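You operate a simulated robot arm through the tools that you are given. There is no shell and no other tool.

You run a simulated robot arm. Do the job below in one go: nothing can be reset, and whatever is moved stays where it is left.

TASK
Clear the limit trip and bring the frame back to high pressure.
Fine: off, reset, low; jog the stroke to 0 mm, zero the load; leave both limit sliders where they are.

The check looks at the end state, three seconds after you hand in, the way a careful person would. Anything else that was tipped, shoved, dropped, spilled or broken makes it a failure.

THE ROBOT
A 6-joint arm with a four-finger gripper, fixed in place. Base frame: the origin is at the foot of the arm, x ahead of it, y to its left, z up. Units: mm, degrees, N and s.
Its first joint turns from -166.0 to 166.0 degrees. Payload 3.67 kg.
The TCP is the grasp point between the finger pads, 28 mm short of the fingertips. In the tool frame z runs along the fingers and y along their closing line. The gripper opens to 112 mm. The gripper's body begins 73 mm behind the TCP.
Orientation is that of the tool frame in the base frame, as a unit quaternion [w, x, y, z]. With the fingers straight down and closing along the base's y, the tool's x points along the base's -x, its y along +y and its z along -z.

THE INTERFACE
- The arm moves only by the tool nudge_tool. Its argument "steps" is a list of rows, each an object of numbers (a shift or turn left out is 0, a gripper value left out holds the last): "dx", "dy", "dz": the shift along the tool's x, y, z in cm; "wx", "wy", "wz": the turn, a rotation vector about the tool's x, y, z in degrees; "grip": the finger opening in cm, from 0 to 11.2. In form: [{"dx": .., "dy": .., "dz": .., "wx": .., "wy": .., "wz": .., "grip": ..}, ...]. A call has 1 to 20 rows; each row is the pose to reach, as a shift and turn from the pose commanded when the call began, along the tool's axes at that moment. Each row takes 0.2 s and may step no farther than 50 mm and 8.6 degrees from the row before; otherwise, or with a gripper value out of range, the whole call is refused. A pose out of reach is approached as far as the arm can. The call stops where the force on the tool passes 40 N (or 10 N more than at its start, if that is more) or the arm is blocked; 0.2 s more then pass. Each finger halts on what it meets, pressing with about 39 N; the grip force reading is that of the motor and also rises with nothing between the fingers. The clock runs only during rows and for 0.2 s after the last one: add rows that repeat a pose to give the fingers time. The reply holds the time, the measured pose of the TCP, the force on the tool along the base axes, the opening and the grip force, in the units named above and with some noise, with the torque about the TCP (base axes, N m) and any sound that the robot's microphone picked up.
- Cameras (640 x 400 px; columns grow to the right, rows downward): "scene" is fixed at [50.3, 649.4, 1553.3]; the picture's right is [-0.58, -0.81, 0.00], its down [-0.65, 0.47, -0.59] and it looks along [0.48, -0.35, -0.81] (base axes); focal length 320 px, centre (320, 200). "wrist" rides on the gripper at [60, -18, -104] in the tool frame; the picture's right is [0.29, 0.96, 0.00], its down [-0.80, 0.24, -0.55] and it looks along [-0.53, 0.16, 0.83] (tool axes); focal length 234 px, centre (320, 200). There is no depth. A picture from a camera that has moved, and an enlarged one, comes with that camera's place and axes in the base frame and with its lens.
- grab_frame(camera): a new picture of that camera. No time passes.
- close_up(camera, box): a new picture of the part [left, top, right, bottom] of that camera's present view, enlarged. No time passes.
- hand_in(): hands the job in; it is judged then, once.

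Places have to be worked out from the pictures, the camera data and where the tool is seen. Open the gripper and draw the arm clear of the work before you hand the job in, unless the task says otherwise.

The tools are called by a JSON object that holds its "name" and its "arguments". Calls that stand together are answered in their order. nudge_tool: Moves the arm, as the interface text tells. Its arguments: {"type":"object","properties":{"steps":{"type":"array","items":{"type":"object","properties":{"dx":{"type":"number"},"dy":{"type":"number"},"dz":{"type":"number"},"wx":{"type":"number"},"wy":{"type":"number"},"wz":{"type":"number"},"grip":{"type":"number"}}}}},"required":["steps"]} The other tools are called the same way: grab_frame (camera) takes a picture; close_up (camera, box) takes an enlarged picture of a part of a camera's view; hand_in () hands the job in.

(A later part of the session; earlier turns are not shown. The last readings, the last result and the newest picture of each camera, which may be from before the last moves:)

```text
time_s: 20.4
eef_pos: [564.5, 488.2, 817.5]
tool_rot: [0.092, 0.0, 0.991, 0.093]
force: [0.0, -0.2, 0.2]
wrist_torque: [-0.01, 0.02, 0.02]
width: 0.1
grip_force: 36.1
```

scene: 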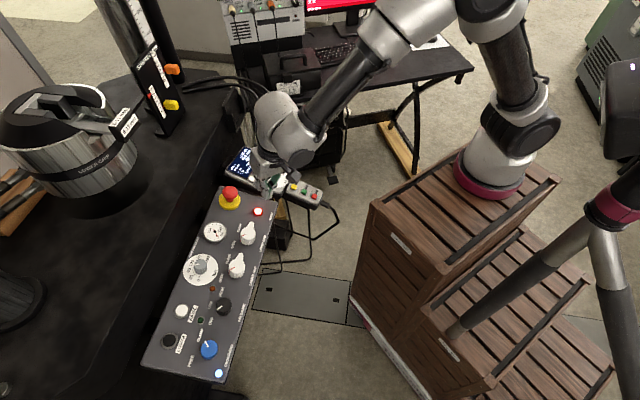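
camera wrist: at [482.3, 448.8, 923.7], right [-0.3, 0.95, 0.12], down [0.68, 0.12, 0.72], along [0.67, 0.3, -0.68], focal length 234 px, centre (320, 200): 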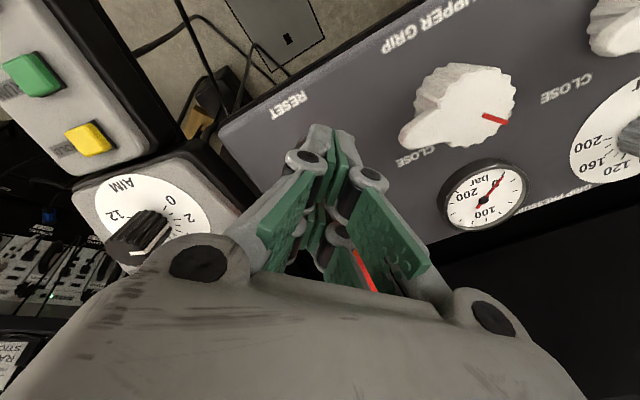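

Still no force at TCP z=817.5. I look at both views before going further.

{"name": "close_up", "arguments": {"camera": "scene", "box": [240, 180, 290, 220]}}

{"name": "close_up", "arguments": {"camera": "wrist", "box": [250, 90, 410, 200]}}

```text
10.00 times, centred on (265, 200) of scene
camera zoom: at [50.3, 649.4, 1553.3], right [-0.58, -0.81, 0.0], down [-0.65, 0.47, -0.59], along [0.48, -0.35, -0.81], focal length 3198 px, centre (870, 200)
```

zoom: 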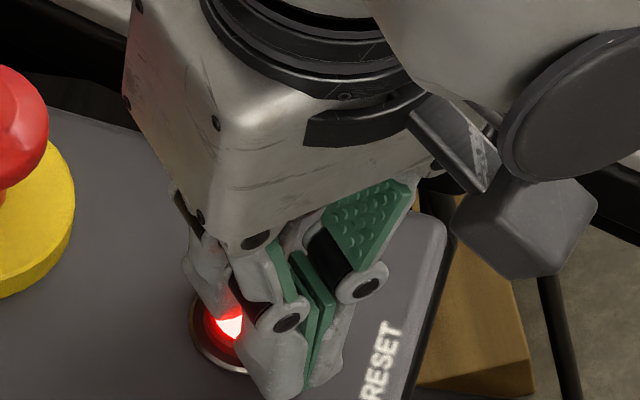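

```text
3.64 times, centred on (330, 145) of wrist
camera zoom: at [486.3, 452.4, 902.8], right [-0.3, 0.95, 0.12], down [0.68, 0.12, 0.72], along [0.67, 0.3, -0.68], focal length 852 px, centre (284, 400)
```

zoom: 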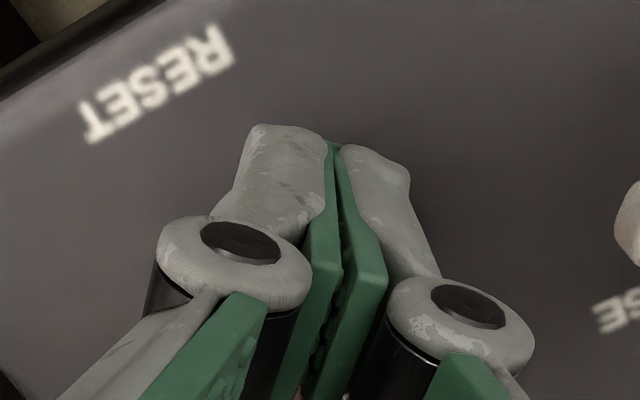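

The tips may simply not have reached the cap yet, since my height estimates run a few mm high. I continue down in 1 mm steps; the call stops by itself on strong contact.

{"name": "nudge_tool", "arguments": {"steps": [{"dz": 0.1}, {"dz": 0.2}, {"dz": 0.3}]}}

{"name": "close_up", "arguments": {"camera": "scene", "box": [240, 180, 290, 220]}}

```text
time_s: 21.2
eef_pos: [565.1, 488.4, 815.8]
tool_rot: [0.092, 0.0, 0.992, 0.092]
force: [-0.7, -0.9, 2.2]
wrist_torque: [-0.03, 0.0, -0.02]
width: 5.9
grip_force: 36.0
heard: click
```

```text
10.00 times, centred on (265, 200) of scene
camera zoom: at [50.3, 649.4, 1553.3], right [-0.58, -0.81, 0.0], down [-0.65, 0.47, -0.59], along [0.48, -0.35, -0.81], focal length 3198 px, centre (870, 200)
```

zoom: 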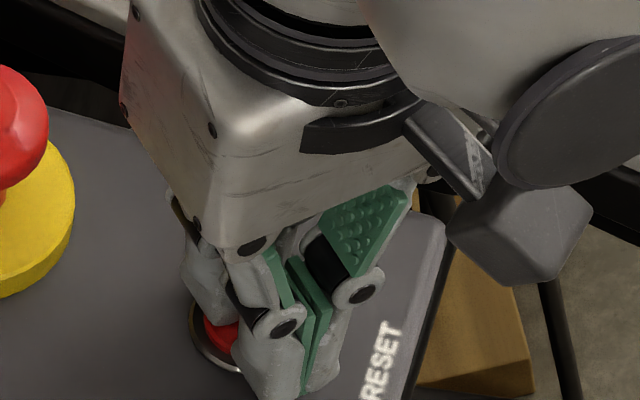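

A click was heard and the RESET lamp went dark with only about 2 N on the tool. I back off along the tool axis and check the display.

{"name": "nudge_tool", "arguments": {"steps": [{"dz": -0.5}, {"dz": -2.0}, {"dz": -4.5}, {"dz": -7.5}, {"dz": -7.5}]}}

{"name": "close_up", "arguments": {"camera": "scene", "box": [210, 130, 330, 240]}}

{"name": "grab_frame", "arguments": {"camera": "wrist"}}

```text
time_s: 22.4
eef_pos: [550.0, 473.3, 886.1]
tool_rot: [0.092, 0.0, 0.991, 0.092]
force: [-0.3, -0.5, 0.3]
wrist_torque: [-0.03, 0.02, 0.0]
width: 0.0
grip_force: 35.7
```

```text
3.64 times, centred on (270, 185) of scene
camera zoom: at [50.3, 649.4, 1553.3], right [-0.58, -0.81, 0.0], down [-0.65, 0.47, -0.59], along [0.48, -0.35, -0.81], focal length 1163 px, centre (502, 254)
```

zoom: 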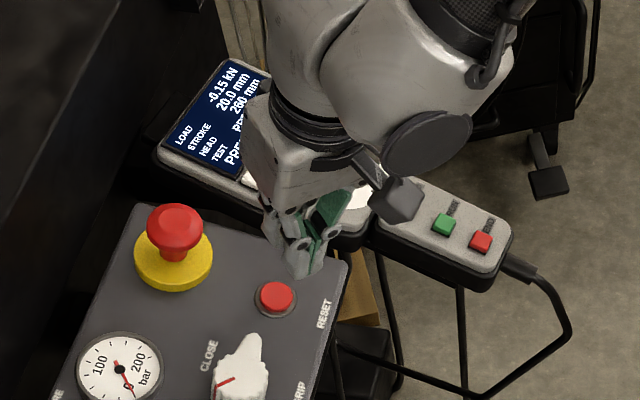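

```text
taken
camera wrist: at [473.6, 438.2, 971.1], right [-0.3, 0.95, 0.12], down [0.68, 0.12, 0.72], along [0.67, 0.3, -0.68], focal length 234 px, centre (320, 200)
```

wrist: 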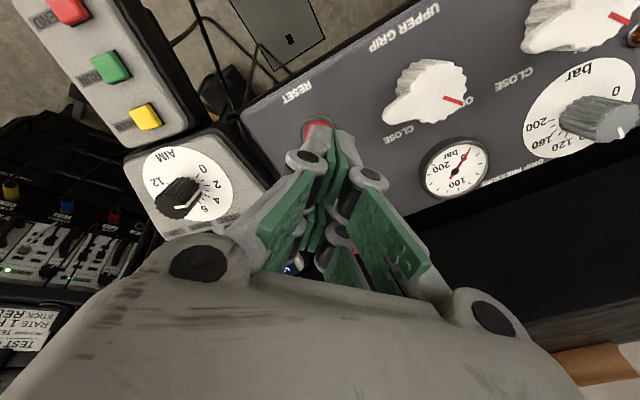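

RESET has been accepted: the lamp is out and the display message changed. Now I go back over the PRESSURE knob at neutral angle, opening the fingers on the way, to turn it from OFF to LOW.

{"name": "nudge_tool", "arguments": {"steps": [{"dx": 2.5, "dy": 2.6, "dz": -1.5}, {"dx": 5.5, "dy": 5.8, "dz": -2.0}, {"dx": 8.5, "dy": 9.0, "dz": -2.0}, {"dx": 11.5, "dy": 12.2, "dz": -2.0, "grip": 3.0}, {"dx": 14.3, "dy": 15.2, "dz": -1.5, "grip": 6.4}, {"dx": 17.0, "dy": 18.0, "dz": -0.7, "grip": 6.4}, {"dx": 19.0, "dy": 20.1, "dz": 0.6, "grip": 6.4}, {"dx": 19.0, "dy": 20.1, "dz": 0.6, "grip": 6.4}]}}

{"name": "close_up", "arguments": {"camera": "wrist", "box": [230, 80, 410, 200]}}

{"name": "close_up", "arguments": {"camera": "scene", "box": [215, 140, 335, 215]}}

```text
time_s: 24.2
eef_pos: [359.5, 677.9, 885.1]
tool_rot: [0.092, 0.0, 0.991, 0.093]
force: [0.1, -0.1, -0.1]
wrist_torque: [-0.01, 0.0, -0.02]
width: 63.9
grip_force: 0.0
```

```text
3.33 times, centred on (320, 140) of wrist
camera zoom: at [282.4, 642.9, 969.9], right [-0.3, 0.95, 0.12], down [0.68, 0.12, 0.72], along [0.67, 0.3, -0.68], focal length 781 px, centre (320, 400)
```

zoom: 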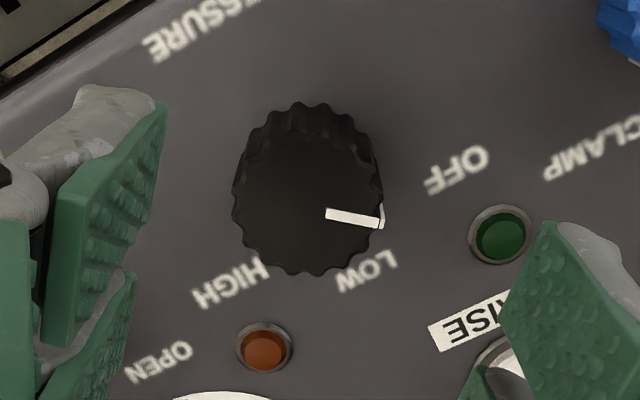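

```text
5.33 times, centred on (275, 178) of scene
camera zoom: at [50.3, 649.4, 1553.3], right [-0.58, -0.81, 0.0], down [-0.65, 0.47, -0.59], along [0.48, -0.35, -0.81], focal length 1705 px, centre (560, 320)
```

zoom: 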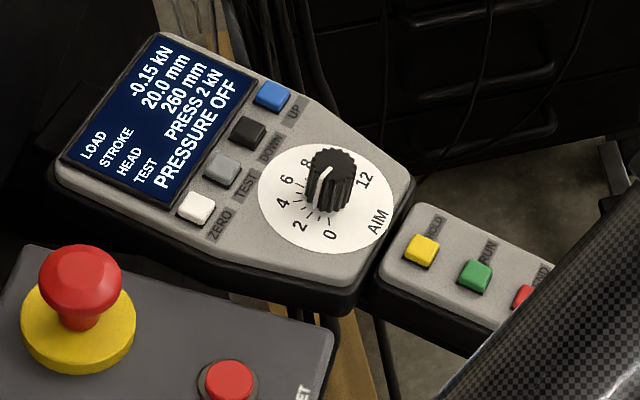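

The display reads PRESSURE OFF, so the trip is cleared. The knob top is 75 mm ahead with a small offset of about (−1.5, −1.7) mm. I centre on it, descend 62 mm, and then check before gripping.

{"name": "nudge_tool", "arguments": {"steps": [{"dx": -0.15, "dy": -0.17, "dz": 1.5}, {"dx": -0.15, "dy": -0.17, "dz": 3.2}, {"dx": -0.15, "dy": -0.17, "dz": 4.6}, {"dx": -0.15, "dy": -0.17, "dz": 5.6}, {"dx": -0.15, "dy": -0.17, "dz": 6.2}, {"dx": -0.15, "dy": -0.17, "dz": 6.2}]}}

{"name": "close_up", "arguments": {"camera": "wrist", "box": [230, 90, 410, 210]}}

```text
time_s: 25.6
eef_pos: [374.3, 685.8, 823.4]
tool_rot: [0.092, 0.0, 0.991, 0.093]
force: [-0.3, 0.0, -0.2]
wrist_torque: [0.0, -0.02, 0.0]
width: 63.9
grip_force: 0.2
```

```text
3.33 times, centred on (320, 150) of wrist
camera zoom: at [296.0, 651.2, 908.9], right [-0.3, 0.95, 0.12], down [0.68, 0.12, 0.72], along [0.67, 0.3, -0.68], focal length 781 px, centre (320, 367)
```

zoom: 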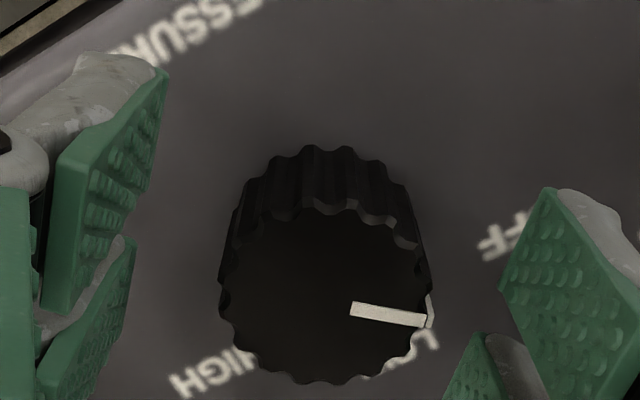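

Centred within a millimetre. I grip the knob (nudging 1 mm in +y, as the earlier grasp suggested) and check the side load before turning.

{"name": "nudge_tool", "arguments": {"steps": [{"dy": 0.1, "grip": 4.5}, {"dy": 0.1, "grip": 3.0}, {"dy": 0.1, "grip": 3.0}, {"dy": 0.1, "grip": 3.0}]}}

```text
time_s: 26.6
eef_pos: [373.4, 686.6, 823.0]
tool_rot: [0.092, 0.0, 0.992, 0.091]
force: [-0.9, -6.4, 0.9]
wrist_torque: [-0.27, 0.13, -0.01]
width: 34.0
grip_force: 44.5
```

The side load is small (6 N). I turn 50° clockwise (positive wz) to LOW.

{"name": "nudge_tool", "arguments": {"steps": [{"dy": -0.05, "wz": 5}, {"dy": -0.05, "wz": 12.5}, {"dy": -0.05, "wz": 20}, {"dy": -0.05, "wz": 27.5}, {"dy": -0.05, "wz": 35}, {"dy": -0.05, "wz": 42.5}, {"dy": -0.05, "wz": 50}, {"dy": -0.05, "wz": 50}]}}

{"name": "close_up", "arguments": {"camera": "scene", "box": [215, 140, 335, 215]}}

{"name": "grab_frame", "arguments": {"camera": "wrist"}}

```text
time_s: 28.4
eef_pos: [373.4, 687.2, 823.9]
tool_rot: [0.045, 0.42, 0.898, 0.123]
force: [-3.4, -1.7, -6.6]
wrist_torque: [0.11, 0.4, 0.09]
width: 33.8
grip_force: 45.2
```

```text
5.33 times, centred on (275, 178) of scene
camera zoom: at [50.3, 649.4, 1553.3], right [-0.58, -0.81, 0.0], down [-0.65, 0.47, -0.59], along [0.48, -0.35, -0.81], focal length 1705 px, centre (560, 320)
```

zoom: 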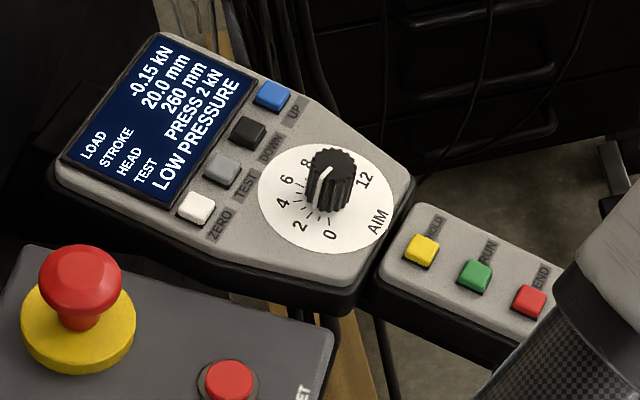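

```text
taken
camera wrist: at [302.8, 703.0, 919.9], right [0.53, 0.81, 0.25], down [0.59, -0.56, 0.58], along [0.61, -0.15, -0.78], focal length 234 px, centre (320, 200)
```

wrist: 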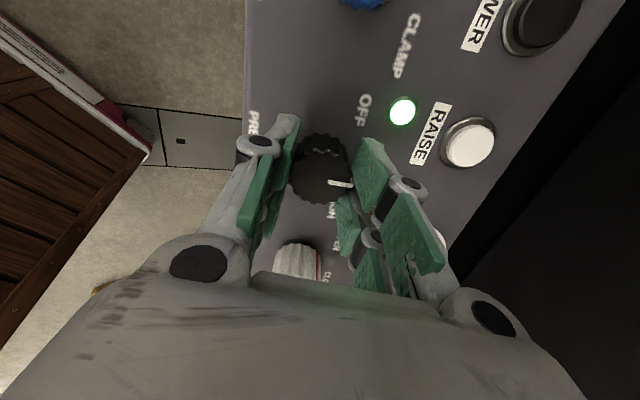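

The display now says LOW PRESSURE and the green lamp is lit. I release the knob and lift off along the tool axis.

{"name": "nudge_tool", "arguments": {"steps": [{"grip": 4.5}, {"grip": 6.4}, {"grip": 6.4}, {"dz": -2.0, "grip": 6.4}, {"dz": -4.5, "grip": 6.4}, {"dz": -7.0, "grip": 6.4}, {"dz": -9.5, "grip": 6.4}, {"dz": -11.0, "grip": 6.4}, {"dz": -11.0, "grip": 6.4}]}}

{"name": "close_up", "arguments": {"camera": "scene", "box": [140, 140, 340, 390]}}

{"name": "close_up", "arguments": {"camera": "wrist", "box": [230, 50, 410, 170]}}

```text
time_s: 30.4
eef_pos: [354.1, 667.9, 928.9]
tool_rot: [0.045, 0.419, 0.899, 0.122]
force: [0.6, -0.4, 0.7]
wrist_torque: [0.01, 0.0, 0.03]
width: 64.3
grip_force: 0.2
```

```text
1.60 times, centred on (240, 265) of scene
camera zoom: at [50.3, 649.4, 1553.3], right [-0.58, -0.81, 0.0], down [-0.65, 0.47, -0.59], along [0.48, -0.35, -0.81], focal length 512 px, centre (448, 96)
```

zoom: 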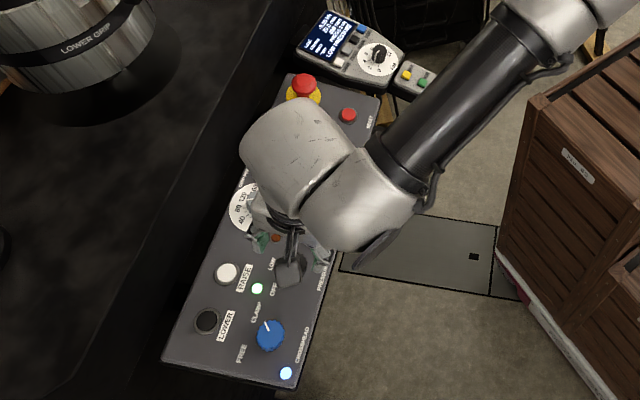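

```text
3.33 times, centred on (320, 110) of wrist
camera zoom: at [282.4, 683.7, 1025.6], right [0.53, 0.81, 0.25], down [0.59, -0.56, 0.58], along [0.61, -0.15, -0.78], focal length 781 px, centre (320, 500)
```

zoom: 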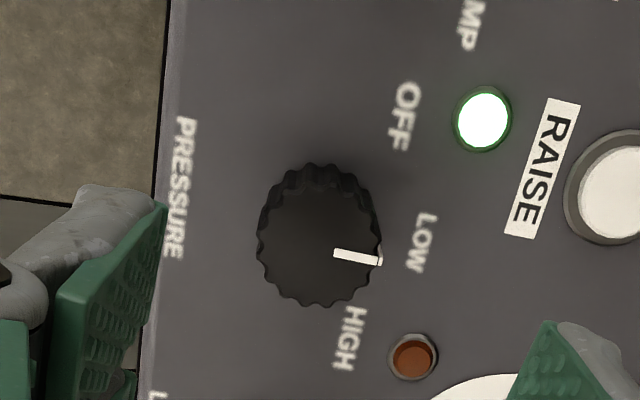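

LOW is confirmed, with the green lamp lit and the pointer at LOW. Now I move over to the handset, rotating the gripper so its closing line runs along the button row, and stop well above it to measure.

{"name": "nudge_tool", "arguments": {"steps": [{"dx": -3.0, "dy": 0.4, "dz": -1.5, "wz": -7}, {"dx": -7.0, "dy": 1.0, "dz": -2.5, "wz": -15}, {"dx": -11.0, "dy": 1.5, "dz": -2.5, "wz": -23}, {"dx": -15.0, "dy": 2.1, "dz": -2.5, "wz": -31}, {"dx": -19.0, "dy": 2.6, "dz": -2.5, "wz": -39}, {"dx": -23.0, "dy": 3.2, "dz": -2.5, "wz": -47}, {"dx": -27.0, "dy": 3.7, "dz": -2.5, "wz": -55}, {"dx": -31.0, "dy": 4.3, "dz": -2.5, "wz": -63}, {"dx": -35.0, "dy": 4.9, "dz": -2.5, "wz": -71}, {"dx": -38.5, "dy": 5.4, "dz": -2.5, "wz": -79}, {"dx": -41.4, "dy": 5.75, "dz": -2.5, "wz": -85}, {"dx": -41.4, "dy": 5.75, "dz": -2.5, "wz": -85}]}}

{"name": "grab_frame", "arguments": {"camera": "wrist"}}

{"name": "grab_frame", "arguments": {"camera": "scene"}}

```text
time_s: 33.0
eef_pos: [659.2, 381.8, 955.5]
tool_rot: [0.116, -0.299, 0.945, 0.06]
force: [-0.2, 0.2, 1.2]
wrist_torque: [0.01, -0.02, 0.0]
width: 63.8
grip_force: 0.0
```

```text
taken
camera wrist: at [603.0, 315.5, 1039.8], right [-0.78, 0.62, -0.03], down [0.39, 0.53, 0.75], along [0.48, 0.57, -0.66], focal length 234 px, centre (320, 200)
```

wrist: 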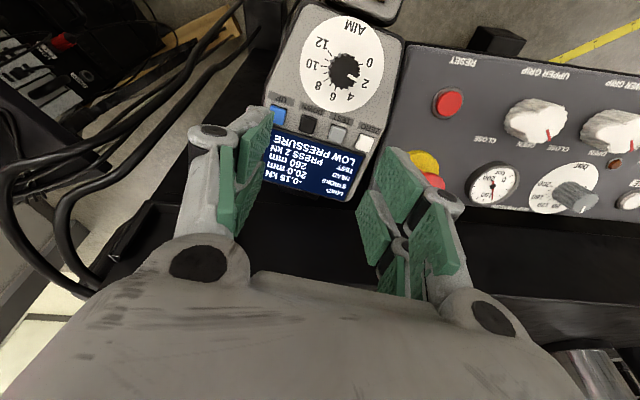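

```text
taken
```

scene: 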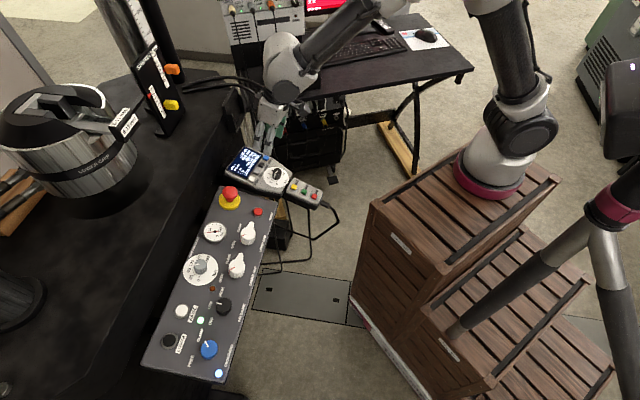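

The handset is nicely in view, and the wrist camera can even read the display from here. I zoom in to locate the buttons.

{"name": "close_up", "arguments": {"camera": "wrist", "box": [250, 80, 410, 210]}}

{"name": "close_up", "arguments": {"camera": "scene", "box": [220, 135, 320, 210]}}

```text
3.08 times, centred on (330, 145) of wrist
camera zoom: at [603.0, 315.5, 1039.8], right [-0.78, 0.62, -0.03], down [0.39, 0.53, 0.75], along [0.48, 0.57, -0.66], focal length 720 px, centre (289, 369)
```

zoom: 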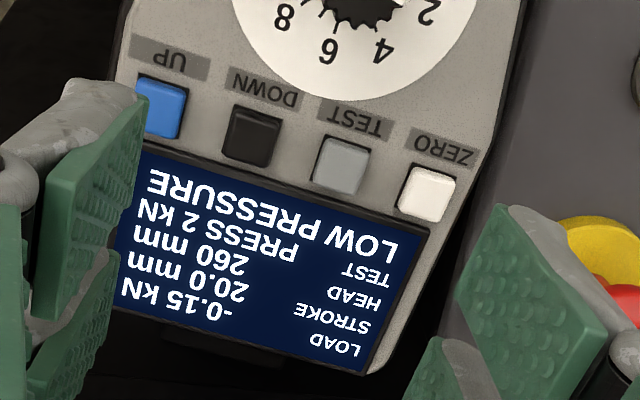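

```text
5.33 times, centred on (270, 172) of scene
camera zoom: at [50.3, 649.4, 1553.3], right [-0.58, -0.81, 0.0], down [-0.65, 0.47, -0.59], along [0.48, -0.35, -0.81], focal length 1705 px, centre (587, 347)
```

zoom: 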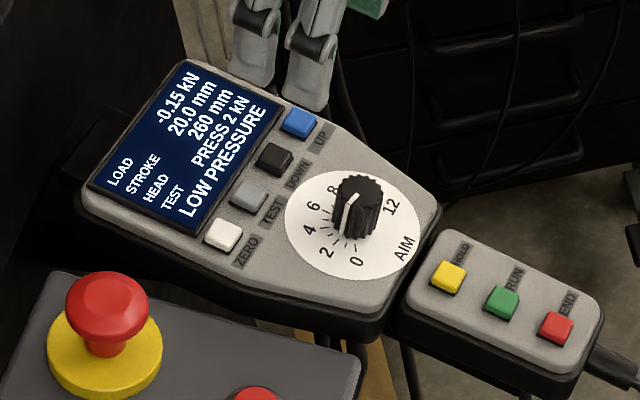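

In tool coordinates the DOWN button is about (−6, −10, 130–145), with spacing 30 mm along tool y, so the orientation suits the row. I shift to centre on DOWN and advance 50 mm to sharpen the depth estimate.

{"name": "nudge_tool", "arguments": {"steps": [{"dx": -0.3, "dy": -0.5, "dz": 2.0}, {"dx": -0.7, "dy": -1.0, "dz": 4.0}, {"dx": -0.7, "dy": -1.0, "dz": 5.0}, {"dx": -0.7, "dy": -1.0, "dz": 5.0}]}}

{"name": "grab_frame", "arguments": {"camera": "wrist"}}

{"name": "close_up", "arguments": {"camera": "wrist", "box": [240, 70, 400, 200]}}

```text
time_s: 34.0
eef_pos: [679.3, 388.4, 909.5]
tool_rot: [0.116, -0.298, 0.946, 0.061]
force: [0.0, 0.7, -0.7]
wrist_torque: [-0.03, 0.01, 0.0]
width: 63.9
grip_force: 0.1
```

```text
taken
camera wrist: at [623.1, 321.9, 994.2], right [-0.78, 0.62, -0.03], down [0.39, 0.53, 0.75], along [0.48, 0.57, -0.66], focal length 234 px, centre (320, 200)
```

wrist: 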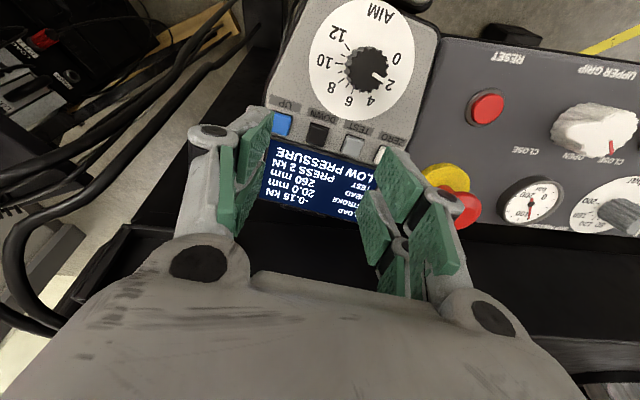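

```text
3.08 times, centred on (320, 135) of wrist
camera zoom: at [623.1, 321.9, 994.2], right [-0.78, 0.62, -0.03], down [0.39, 0.53, 0.75], along [0.48, 0.57, -0.66], focal length 720 px, centre (320, 400)
```

zoom: 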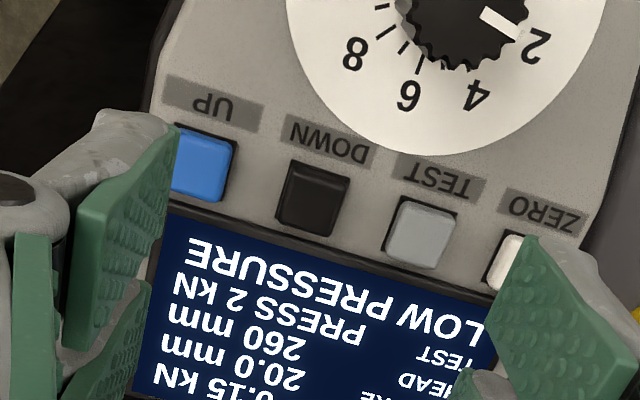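

Two-view parallax puts DOWN about 96 mm ahead, nearly on axis. I go 30 mm closer to confirm the depth before closing the fingers.

{"name": "nudge_tool", "arguments": {"steps": [{"dx": -0.1, "dy": -0.15, "dz": 1.5}, {"dx": -0.1, "dy": -0.15, "dz": 3.0}, {"dx": -0.1, "dy": -0.15, "dz": 3.0}]}}

{"name": "close_up", "arguments": {"camera": "wrist", "box": [240, 70, 400, 200]}}

{"name": "close_up", "arguments": {"camera": "scene", "box": [220, 135, 320, 210]}}

```text
time_s: 34.8
eef_pos: [687.1, 392.7, 882.9]
tool_rot: [0.116, -0.298, 0.946, 0.061]
force: [-0.6, -0.2, -0.8]
wrist_torque: [-0.02, -0.06, -0.03]
width: 63.9
grip_force: 0.1
```

```text
3.08 times, centred on (320, 135) of wrist
camera zoom: at [631.4, 326.1, 966.0], right [-0.78, 0.62, -0.03], down [0.39, 0.53, 0.75], along [0.48, 0.57, -0.66], focal length 720 px, centre (320, 400)
```

zoom: 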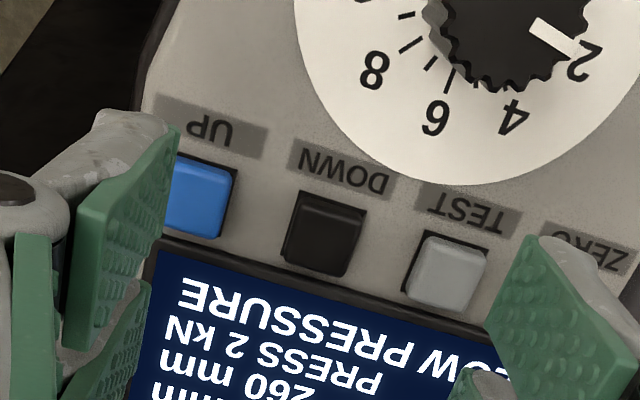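

```text
5.33 times, centred on (270, 172) of scene
camera zoom: at [50.3, 649.4, 1553.3], right [-0.58, -0.81, 0.0], down [-0.65, 0.47, -0.59], along [0.48, -0.35, -0.81], focal length 1705 px, centre (587, 347)
```

zoom: 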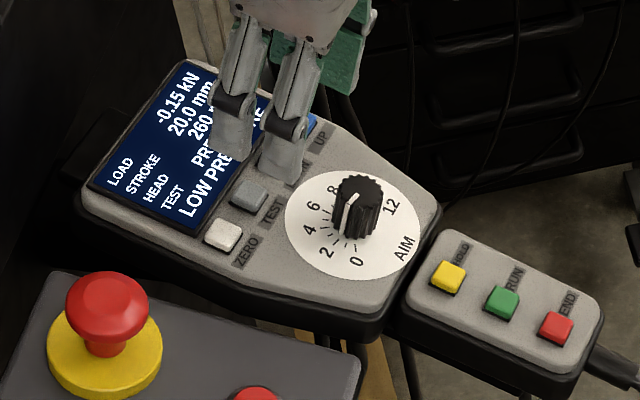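

DOWN's top is about 63 mm ahead at (0.6, 1.0). I close the fingers and bias them about 3.5 mm toward the screen side so the near prong pair lies well over the cap. Then I descend to about 9 mm above it and look.

{"name": "nudge_tool", "arguments": {"steps": [{"dx": -0.34, "dy": 0.12, "grip": 3.0}, {"dx": -0.34, "dy": 0.12, "grip": 0.5}, {"dx": -0.34, "dy": 0.12, "dz": 0.8, "grip": 0}, {"dx": -0.34, "dy": 0.12, "dz": 1.7, "grip": 0}, {"dx": -0.34, "dy": 0.12, "dz": 2.3, "grip": 0}, {"dx": -0.34, "dy": 0.12, "dz": 2.3, "grip": 0}]}}

{"name": "close_up", "arguments": {"camera": "wrist", "box": [240, 70, 400, 200]}}

{"name": "close_up", "arguments": {"camera": "scene", "box": [220, 135, 320, 210]}}

```text
time_s: 36.2
eef_pos: [692.1, 398.1, 860.7]
tool_rot: [0.116, -0.297, 0.946, 0.061]
force: [-0.5, -0.9, -0.1]
wrist_torque: [-0.02, 0.0, 0.01]
width: 0.0
grip_force: 35.7
```

```text
3.08 times, centred on (320, 135) of wrist
camera zoom: at [636.4, 332.5, 944.4], right [-0.78, 0.62, -0.03], down [0.39, 0.53, 0.75], along [0.48, 0.57, -0.66], focal length 720 px, centre (320, 400)
```

zoom: 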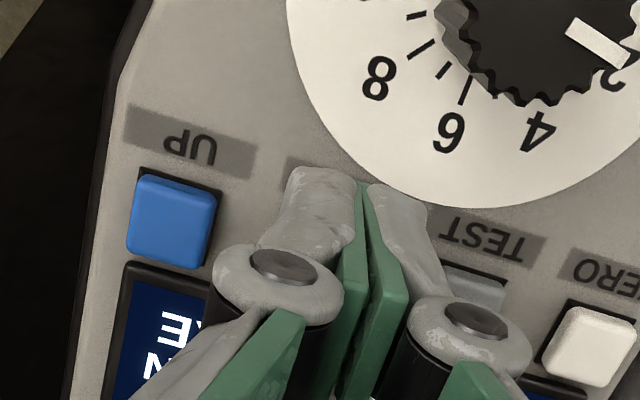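

```text
5.33 times, centred on (270, 172) of scene
camera zoom: at [50.3, 649.4, 1553.3], right [-0.58, -0.81, 0.0], down [-0.65, 0.47, -0.59], along [0.48, -0.35, -0.81], focal length 1705 px, centre (587, 347)
```

zoom: 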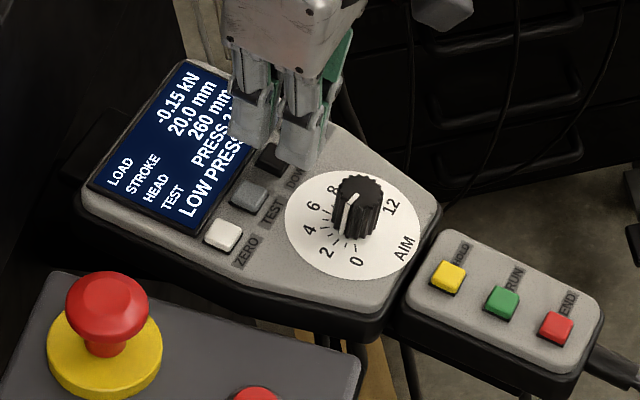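

The DOWN cap is visible between the two prong pairs in the scene view. I zoom in to see how they overlap.

{"name": "close_up", "arguments": {"camera": "scene", "box": [250, 145, 290, 175]}}

```text
13.33 times, centred on (270, 160) of scene
camera zoom: at [50.3, 649.4, 1553.3], right [-0.58, -0.81, 0.0], down [-0.65, 0.47, -0.59], along [0.48, -0.35, -0.81], focal length 4264 px, centre (987, 733)
```

zoom: 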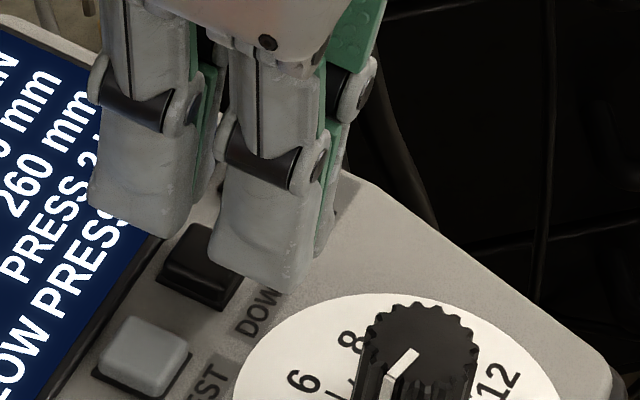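

From this view, when lowered the prong pairs overlap both sides of the 18 mm DOWN cap and stay clear of TEST and UP. I lower in small steps toward contact.

{"name": "nudge_tool", "arguments": {"steps": [{"dz": 0.4}, {"dz": 0.7}, {"dz": 0.9}, {"dz": 1.0}]}}

{"name": "close_up", "arguments": {"camera": "scene", "box": [250, 145, 290, 175]}}

{"name": "close_up", "arguments": {"camera": "scene", "box": [220, 135, 320, 210]}}

```text
time_s: 37.2
eef_pos: [694.7, 400.2, 851.9]
tool_rot: [0.116, -0.298, 0.946, 0.061]
force: [0.2, 0.1, -1.2]
wrist_torque: [-0.04, 0.01, -0.01]
width: 0.0
grip_force: 35.1
```

```text
13.33 times, centred on (270, 160) of scene
camera zoom: at [50.3, 649.4, 1553.3], right [-0.58, -0.81, 0.0], down [-0.65, 0.47, -0.59], along [0.48, -0.35, -0.81], focal length 4264 px, centre (987, 733)
```

zoom: 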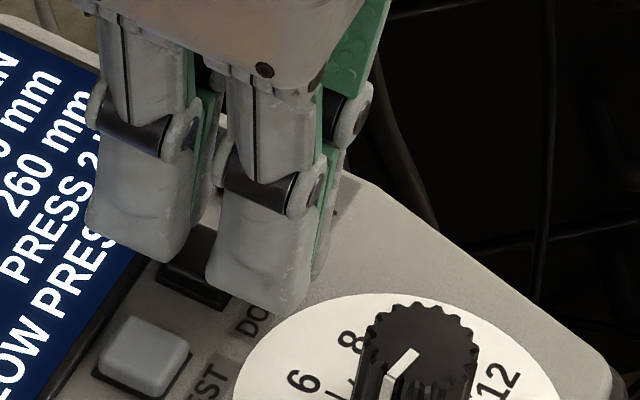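

```text
5.33 times, centred on (270, 172) of scene
camera zoom: at [50.3, 649.4, 1553.3], right [-0.58, -0.81, 0.0], down [-0.65, 0.47, -0.59], along [0.48, -0.35, -0.81], focal length 1705 px, centre (587, 347)
```

zoom: 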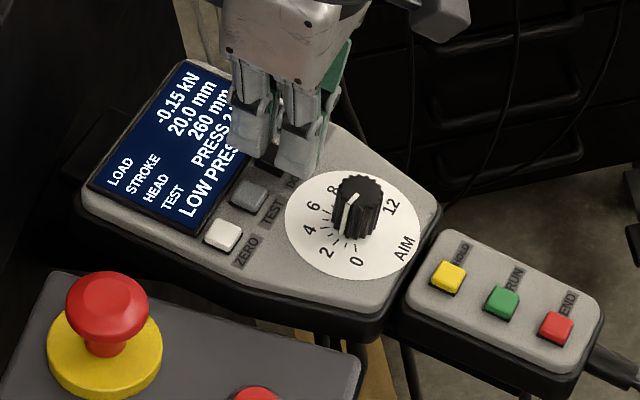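

No contact yet and the tips are a few mm above the cap. I continue 1 mm at a time, watching force and the stroke reading.

{"name": "nudge_tool", "arguments": {"steps": [{"dz": 0.1}, {"dz": 0.2}]}}

{"name": "close_up", "arguments": {"camera": "scene", "box": [230, 140, 290, 185]}}

```text
time_s: 37.8
eef_pos: [696.0, 400.6, 850.5]
tool_rot: [0.116, -0.298, 0.946, 0.061]
force: [0.2, 0.6, -0.3]
wrist_torque: [0.0, 0.01, -0.01]
width: 5.7
grip_force: 35.8
```

```text
8.89 times, centred on (260, 162) of scene
camera zoom: at [50.3, 649.4, 1553.3], right [-0.58, -0.81, 0.0], down [-0.65, 0.47, -0.59], along [0.48, -0.35, -0.81], focal length 2842 px, centre (853, 533)
```

zoom: 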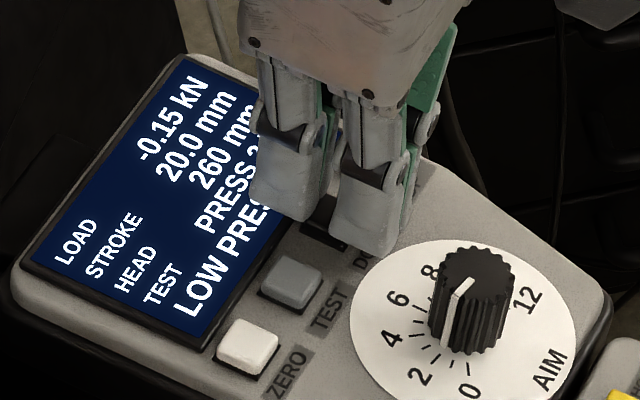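

The fingers have spread to 5.7 mm, just as they did when they first touched RESET, so this is cap contact. The stroke is unchanged. I go another 1 mm.

{"name": "nudge_tool", "arguments": {"steps": [{"dz": 0.1}]}}

{"name": "close_up", "arguments": {"camera": "scene", "box": [230, 140, 290, 185]}}

```text
time_s: 38.2
eef_pos: [697.0, 400.0, 850.3]
tool_rot: [0.116, -0.298, 0.946, 0.061]
force: [0.0, 1.0, 0.8]
wrist_torque: [0.01, -0.02, -0.01]
width: 6.2
grip_force: 35.3
```

```text
8.89 times, centred on (260, 162) of scene
camera zoom: at [50.3, 649.4, 1553.3], right [-0.58, -0.81, 0.0], down [-0.65, 0.47, -0.59], along [0.48, -0.35, -0.81], focal length 2842 px, centre (853, 533)
```

zoom: 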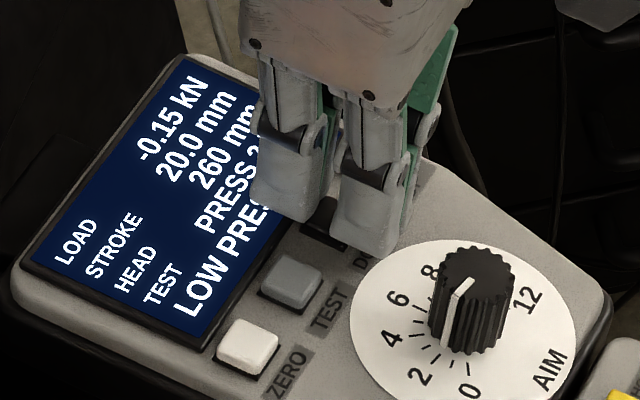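

Light contact only and no jog yet. Another 1 mm.

{"name": "nudge_tool", "arguments": {"steps": [{"dz": 0.1}]}}

{"name": "close_up", "arguments": {"camera": "scene", "box": [230, 140, 290, 185]}}

```text
time_s: 38.6
eef_pos: [696.6, 400.4, 848.7]
tool_rot: [0.116, -0.297, 0.946, 0.06]
force: [-0.3, 0.6, 2.2]
wrist_torque: [0.0, -0.02, 0.01]
width: 5.9
grip_force: 36.0
heard: click
```

```text
8.89 times, centred on (260, 162) of scene
camera zoom: at [50.3, 649.4, 1553.3], right [-0.58, -0.81, 0.0], down [-0.65, 0.47, -0.59], along [0.48, -0.35, -0.81], focal length 2842 px, centre (853, 533)
```

zoom: 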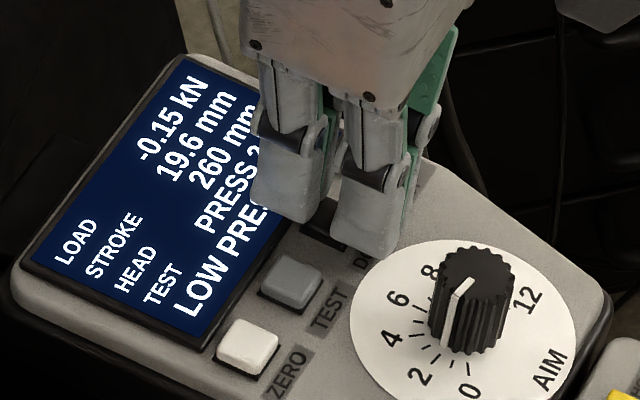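

A click, and STROKE dropped to 19.6 mm, so the jog is running. I hold this pose about a second to measure the jog rate.

{"name": "nudge_tool", "arguments": {"steps": [{"dz": 0.0}, {"dz": 0.0}, {"dz": 0.0}, {"dz": 0.0}, {"dz": 0.0}]}}

{"name": "close_up", "arguments": {"camera": "scene", "box": [230, 140, 290, 185]}}

```text
time_s: 39.8
eef_pos: [695.8, 399.9, 849.5]
tool_rot: [0.115, -0.298, 0.946, 0.061]
force: [-0.7, -0.7, 2.0]
wrist_torque: [0.02, -0.01, 0.01]
width: 5.9
grip_force: 36.2
```

```text
8.89 times, centred on (260, 162) of scene
camera zoom: at [50.3, 649.4, 1553.3], right [-0.58, -0.81, 0.0], down [-0.65, 0.47, -0.59], along [0.48, -0.35, -0.81], focal length 2842 px, centre (853, 533)
```

zoom: 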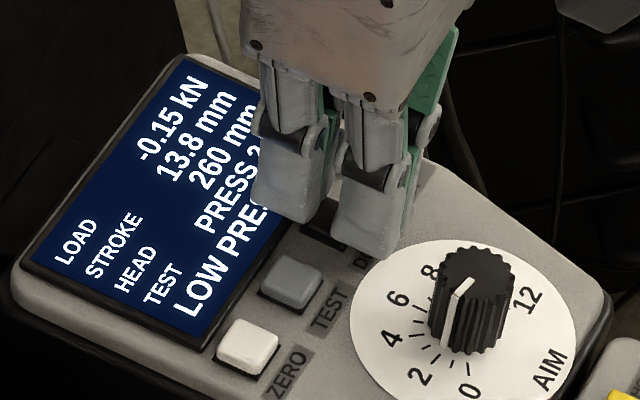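

The jog rate is about 4.8 mm/s, now at 13.8 mm. I hold another 1.6 s, aiming for about 6 mm.

{"name": "nudge_tool", "arguments": {"steps": [{"dz": 0.0}, {"dz": 0.0}, {"dz": 0.0}, {"dz": 0.0}, {"dz": 0.0}, {"dz": 0.0}, {"dz": 0.0}]}}

{"name": "close_up", "arguments": {"camera": "scene", "box": [230, 140, 290, 185]}}

```text
time_s: 41.4
eef_pos: [696.2, 401.6, 850.2]
tool_rot: [0.116, -0.298, 0.946, 0.06]
force: [-1.2, -0.4, 2.0]
wrist_torque: [-0.02, -0.03, 0.03]
width: 6.2
grip_force: 35.4
```

```text
8.89 times, centred on (260, 162) of scene
camera zoom: at [50.3, 649.4, 1553.3], right [-0.58, -0.81, 0.0], down [-0.65, 0.47, -0.59], along [0.48, -0.35, -0.81], focal length 2842 px, centre (853, 533)
```

zoom: 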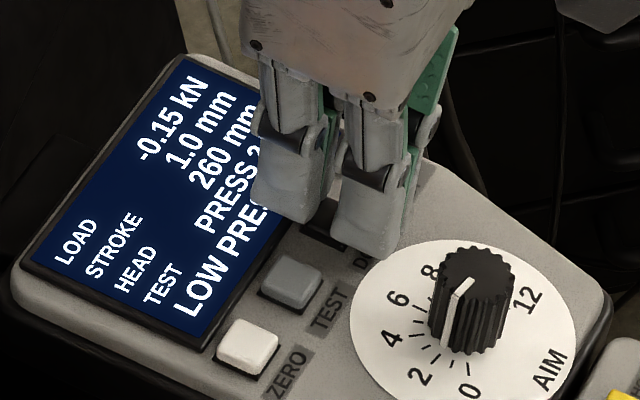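

The jog speeds up while held (8 mm/s); it is now at 1.0 mm. I release right away by lifting fast.

{"name": "nudge_tool", "arguments": {"steps": [{"dz": -0.7}, {"dz": -0.9}]}}

{"name": "close_up", "arguments": {"camera": "scene", "box": [230, 140, 290, 185]}}

```text
time_s: 42.0
eef_pos: [694.6, 399.4, 858.1]
tool_rot: [0.116, -0.298, 0.946, 0.06]
force: [0.0, 0.2, -0.4]
wrist_torque: [0.01, -0.02, 0.02]
width: 0.0
grip_force: 36.2
```

```text
8.89 times, centred on (260, 162) of scene
camera zoom: at [50.3, 649.4, 1553.3], right [-0.58, -0.81, 0.0], down [-0.65, 0.47, -0.59], along [0.48, -0.35, -0.81], focal length 2842 px, centre (853, 533)
```

zoom: 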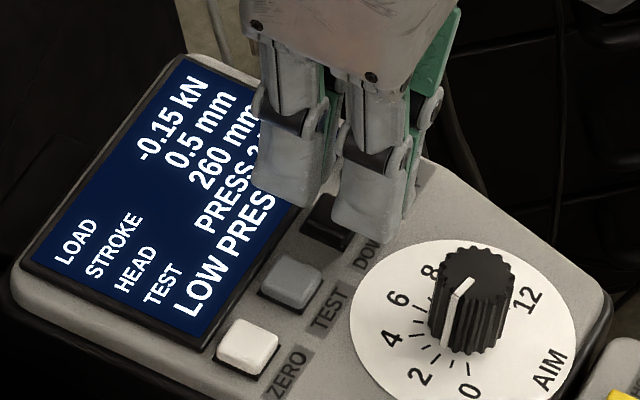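

It reads 0.5 mm and the button is released. The jog starts at about 4 mm/s, so a tap of roughly 0.12 s should bring it near zero. I do a brief press and quick lift.

{"name": "nudge_tool", "arguments": {"steps": [{"dz": 0.6}, {"dz": 0.8}, {"dz": 0.9}, {"dz": 0.89}, {"dz": 0.1}, {"dz": 0.0}]}}

{"name": "close_up", "arguments": {"camera": "scene", "box": [230, 140, 290, 185]}}

```text
time_s: 43.4
eef_pos: [693.3, 399.9, 856.8]
tool_rot: [0.116, -0.298, 0.946, 0.061]
force: [-0.8, -0.5, 0.1]
wrist_torque: [-0.02, 0.0, 0.05]
width: 0.0
grip_force: 35.6
heard: click
```

```text
8.89 times, centred on (260, 162) of scene
camera zoom: at [50.3, 649.4, 1553.3], right [-0.58, -0.81, 0.0], down [-0.65, 0.47, -0.59], along [0.48, -0.35, -0.81], focal length 2842 px, centre (853, 533)
```

zoom: 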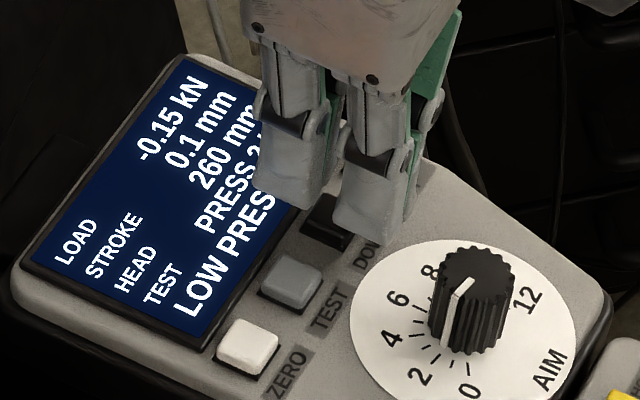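

STROKE reads 0.1 mm, as good as zero at this jog step. Next is ZERO, two button pitches (about 63 mm) further along tool +y. I lift, slide over, and look.

{"name": "nudge_tool", "arguments": {"steps": [{"dz": -1.5}, {"dz": -3.0}, {"dx": -0.05, "dy": 2.0, "dz": -3.0}, {"dx": -0.1, "dy": 4.5, "dz": -3.0}, {"dx": -0.15, "dy": 6.3, "dz": -3.0}, {"dx": -0.15, "dy": 6.3, "dz": -3.0}]}}

{"name": "grab_frame", "arguments": {"camera": "wrist"}}

{"name": "close_up", "arguments": {"camera": "wrist", "box": [240, 70, 400, 200]}}

{"name": "close_up", "arguments": {"camera": "scene", "box": [220, 135, 300, 195]}}

```text
time_s: 44.8
eef_pos: [651.4, 445.1, 890.0]
tool_rot: [0.116, -0.298, 0.946, 0.061]
force: [0.0, -0.7, -0.3]
wrist_torque: [0.0, 0.01, 0.05]
width: 0.2
grip_force: 35.8
```

```text
taken
camera wrist: at [595.6, 379.2, 973.4], right [-0.78, 0.62, -0.03], down [0.39, 0.53, 0.75], along [0.48, 0.57, -0.66], focal length 234 px, centre (320, 200)
```

wrist: 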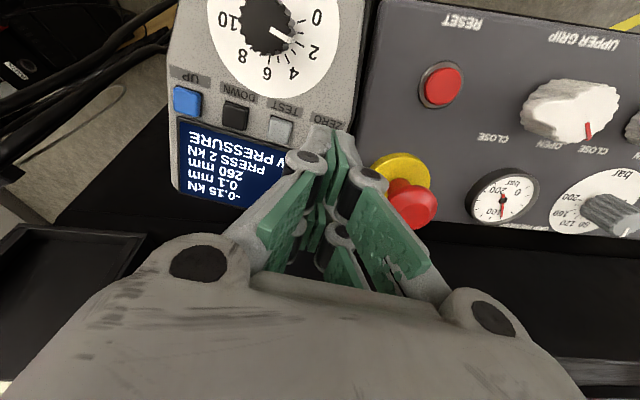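

```text
3.08 times, centred on (320, 135) of wrist
camera zoom: at [595.6, 379.2, 973.4], right [-0.78, 0.62, -0.03], down [0.39, 0.53, 0.75], along [0.48, 0.57, -0.66], focal length 720 px, centre (320, 400)
```

zoom: 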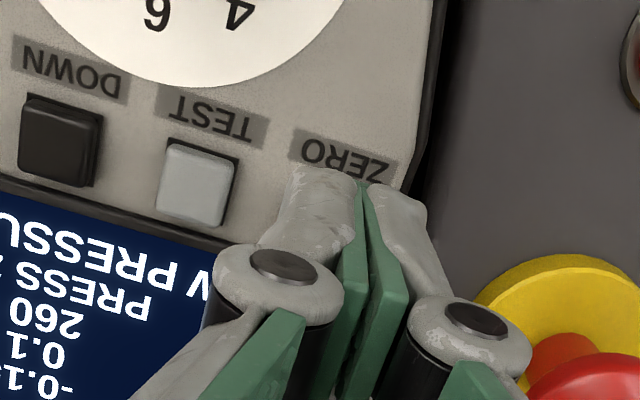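

```text
6.67 times, centred on (260, 165) of scene
camera zoom: at [50.3, 649.4, 1553.3], right [-0.58, -0.81, 0.0], down [-0.65, 0.47, -0.59], along [0.48, -0.35, -0.81], focal length 2132 px, centre (720, 433)
```

zoom: 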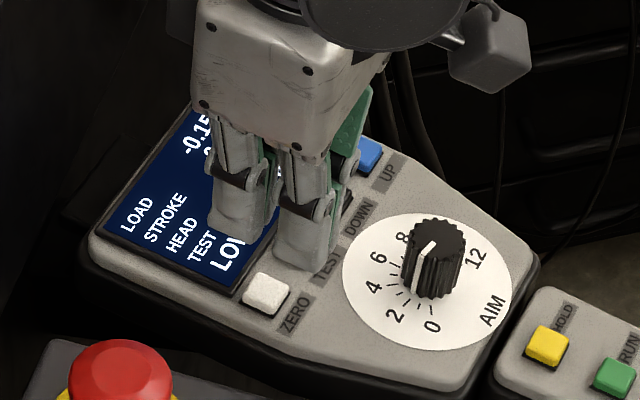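

ZERO should be at about (0.7, 1.1, 69) from the tool. I align (keeping the same slight offset as with DOWN) and descend 36 mm, just short of contact.

{"name": "nudge_tool", "arguments": {"steps": [{"dx": -0.18, "dy": 0.1, "dz": 1.2}, {"dx": -0.18, "dy": 0.1, "dz": 2.4}, {"dx": -0.18, "dy": 0.1, "dz": 3.2}, {"dx": -0.18, "dy": 0.1, "dz": 3.6}, {"dx": -0.18, "dy": 0.1, "dz": 3.6}]}}

{"name": "close_up", "arguments": {"camera": "scene", "box": [230, 145, 280, 185]}}

{"name": "close_up", "arguments": {"camera": "wrist", "box": [240, 70, 400, 200]}}

```text
time_s: 46.0
eef_pos: [661.4, 454.7, 853.8]
tool_rot: [0.116, -0.297, 0.946, 0.06]
force: [-0.5, 0.9, 1.0]
wrist_torque: [0.0, 0.01, 0.01]
width: 5.9
grip_force: 35.9
```

```text
10.00 times, centred on (255, 165) of scene
camera zoom: at [50.3, 649.4, 1553.3], right [-0.58, -0.81, 0.0], down [-0.65, 0.47, -0.59], along [0.48, -0.35, -0.81], focal length 3198 px, centre (970, 550)
```

zoom: 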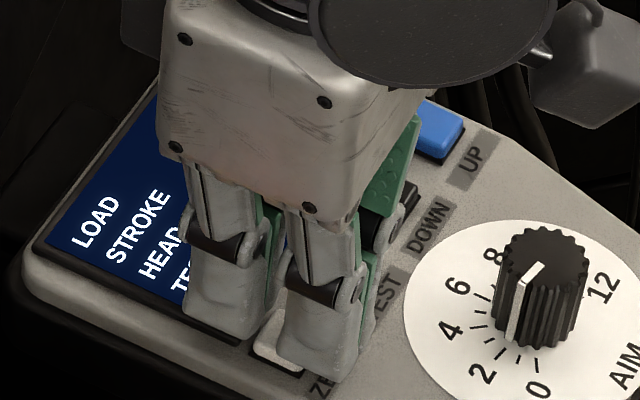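

```text
3.08 times, centred on (320, 135) of wrist
camera zoom: at [605.1, 387.9, 938.0], right [-0.78, 0.62, -0.03], down [0.39, 0.53, 0.75], along [0.48, 0.57, -0.66], focal length 720 px, centre (320, 400)
```

zoom: 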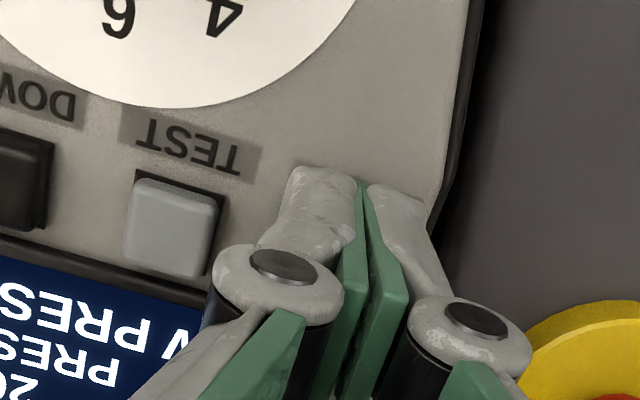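

The fingers spread to 5.9 mm, which means the tips are touching the ZERO cap. I press in 1 mm steps until the click.

{"name": "nudge_tool", "arguments": {"steps": [{"dz": 0.1}, {"dz": 0.2}]}}

```text
time_s: 46.6
eef_pos: [661.6, 454.6, 852.2]
tool_rot: [0.116, -0.297, 0.946, 0.06]
force: [-0.7, -1.0, 1.6]
wrist_torque: [-0.04, 0.03, 0.01]
width: 6.3
grip_force: 36.0
heard: click
```

A click on ZERO. I lift off and read the display.

{"name": "nudge_tool", "arguments": {"steps": [{"dz": -1.0}, {"dz": -4.0}, {"dz": -7.0}, {"dz": -9.0}, {"dz": -9.0}]}}

{"name": "close_up", "arguments": {"camera": "scene", "box": [220, 135, 300, 195]}}

{"name": "close_up", "arguments": {"camera": "wrist", "box": [120, 50, 400, 230]}}

```text
time_s: 47.8
eef_pos: [643.3, 435.9, 939.5]
tool_rot: [0.116, -0.298, 0.946, 0.06]
force: [0.1, 1.4, -0.2]
wrist_torque: [-0.01, 0.02, -0.02]
width: 0.0
grip_force: 35.6
```

```text
6.67 times, centred on (260, 165) of scene
camera zoom: at [50.3, 649.4, 1553.3], right [-0.58, -0.81, 0.0], down [-0.65, 0.47, -0.59], along [0.48, -0.35, -0.81], focal length 2132 px, centre (720, 433)
```

zoom: 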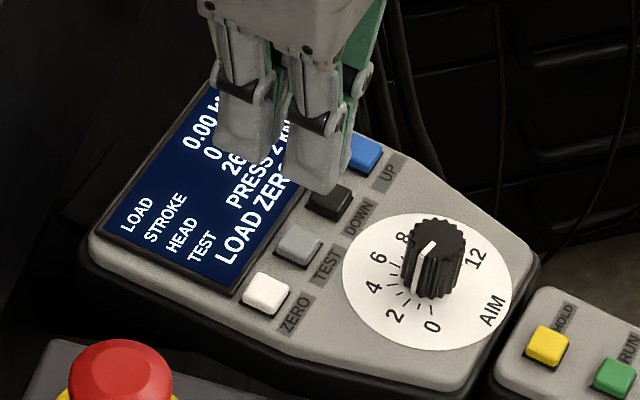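

```text
2.22 times, centred on (260, 140) of wrist
camera zoom: at [587.6, 370.2, 1023.7], right [-0.78, 0.62, -0.03], down [0.39, 0.53, 0.75], along [0.48, 0.57, -0.66], focal length 520 px, centre (453, 333)
```

zoom: 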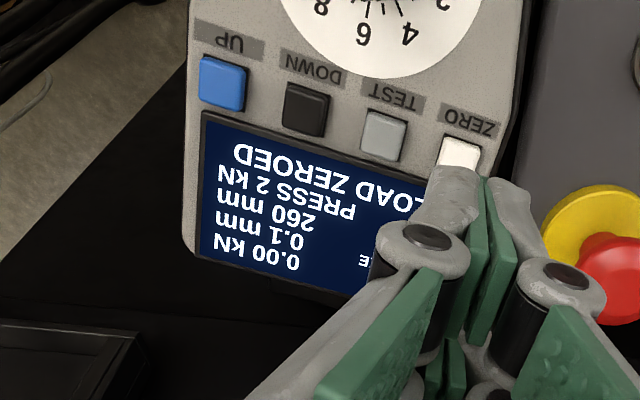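

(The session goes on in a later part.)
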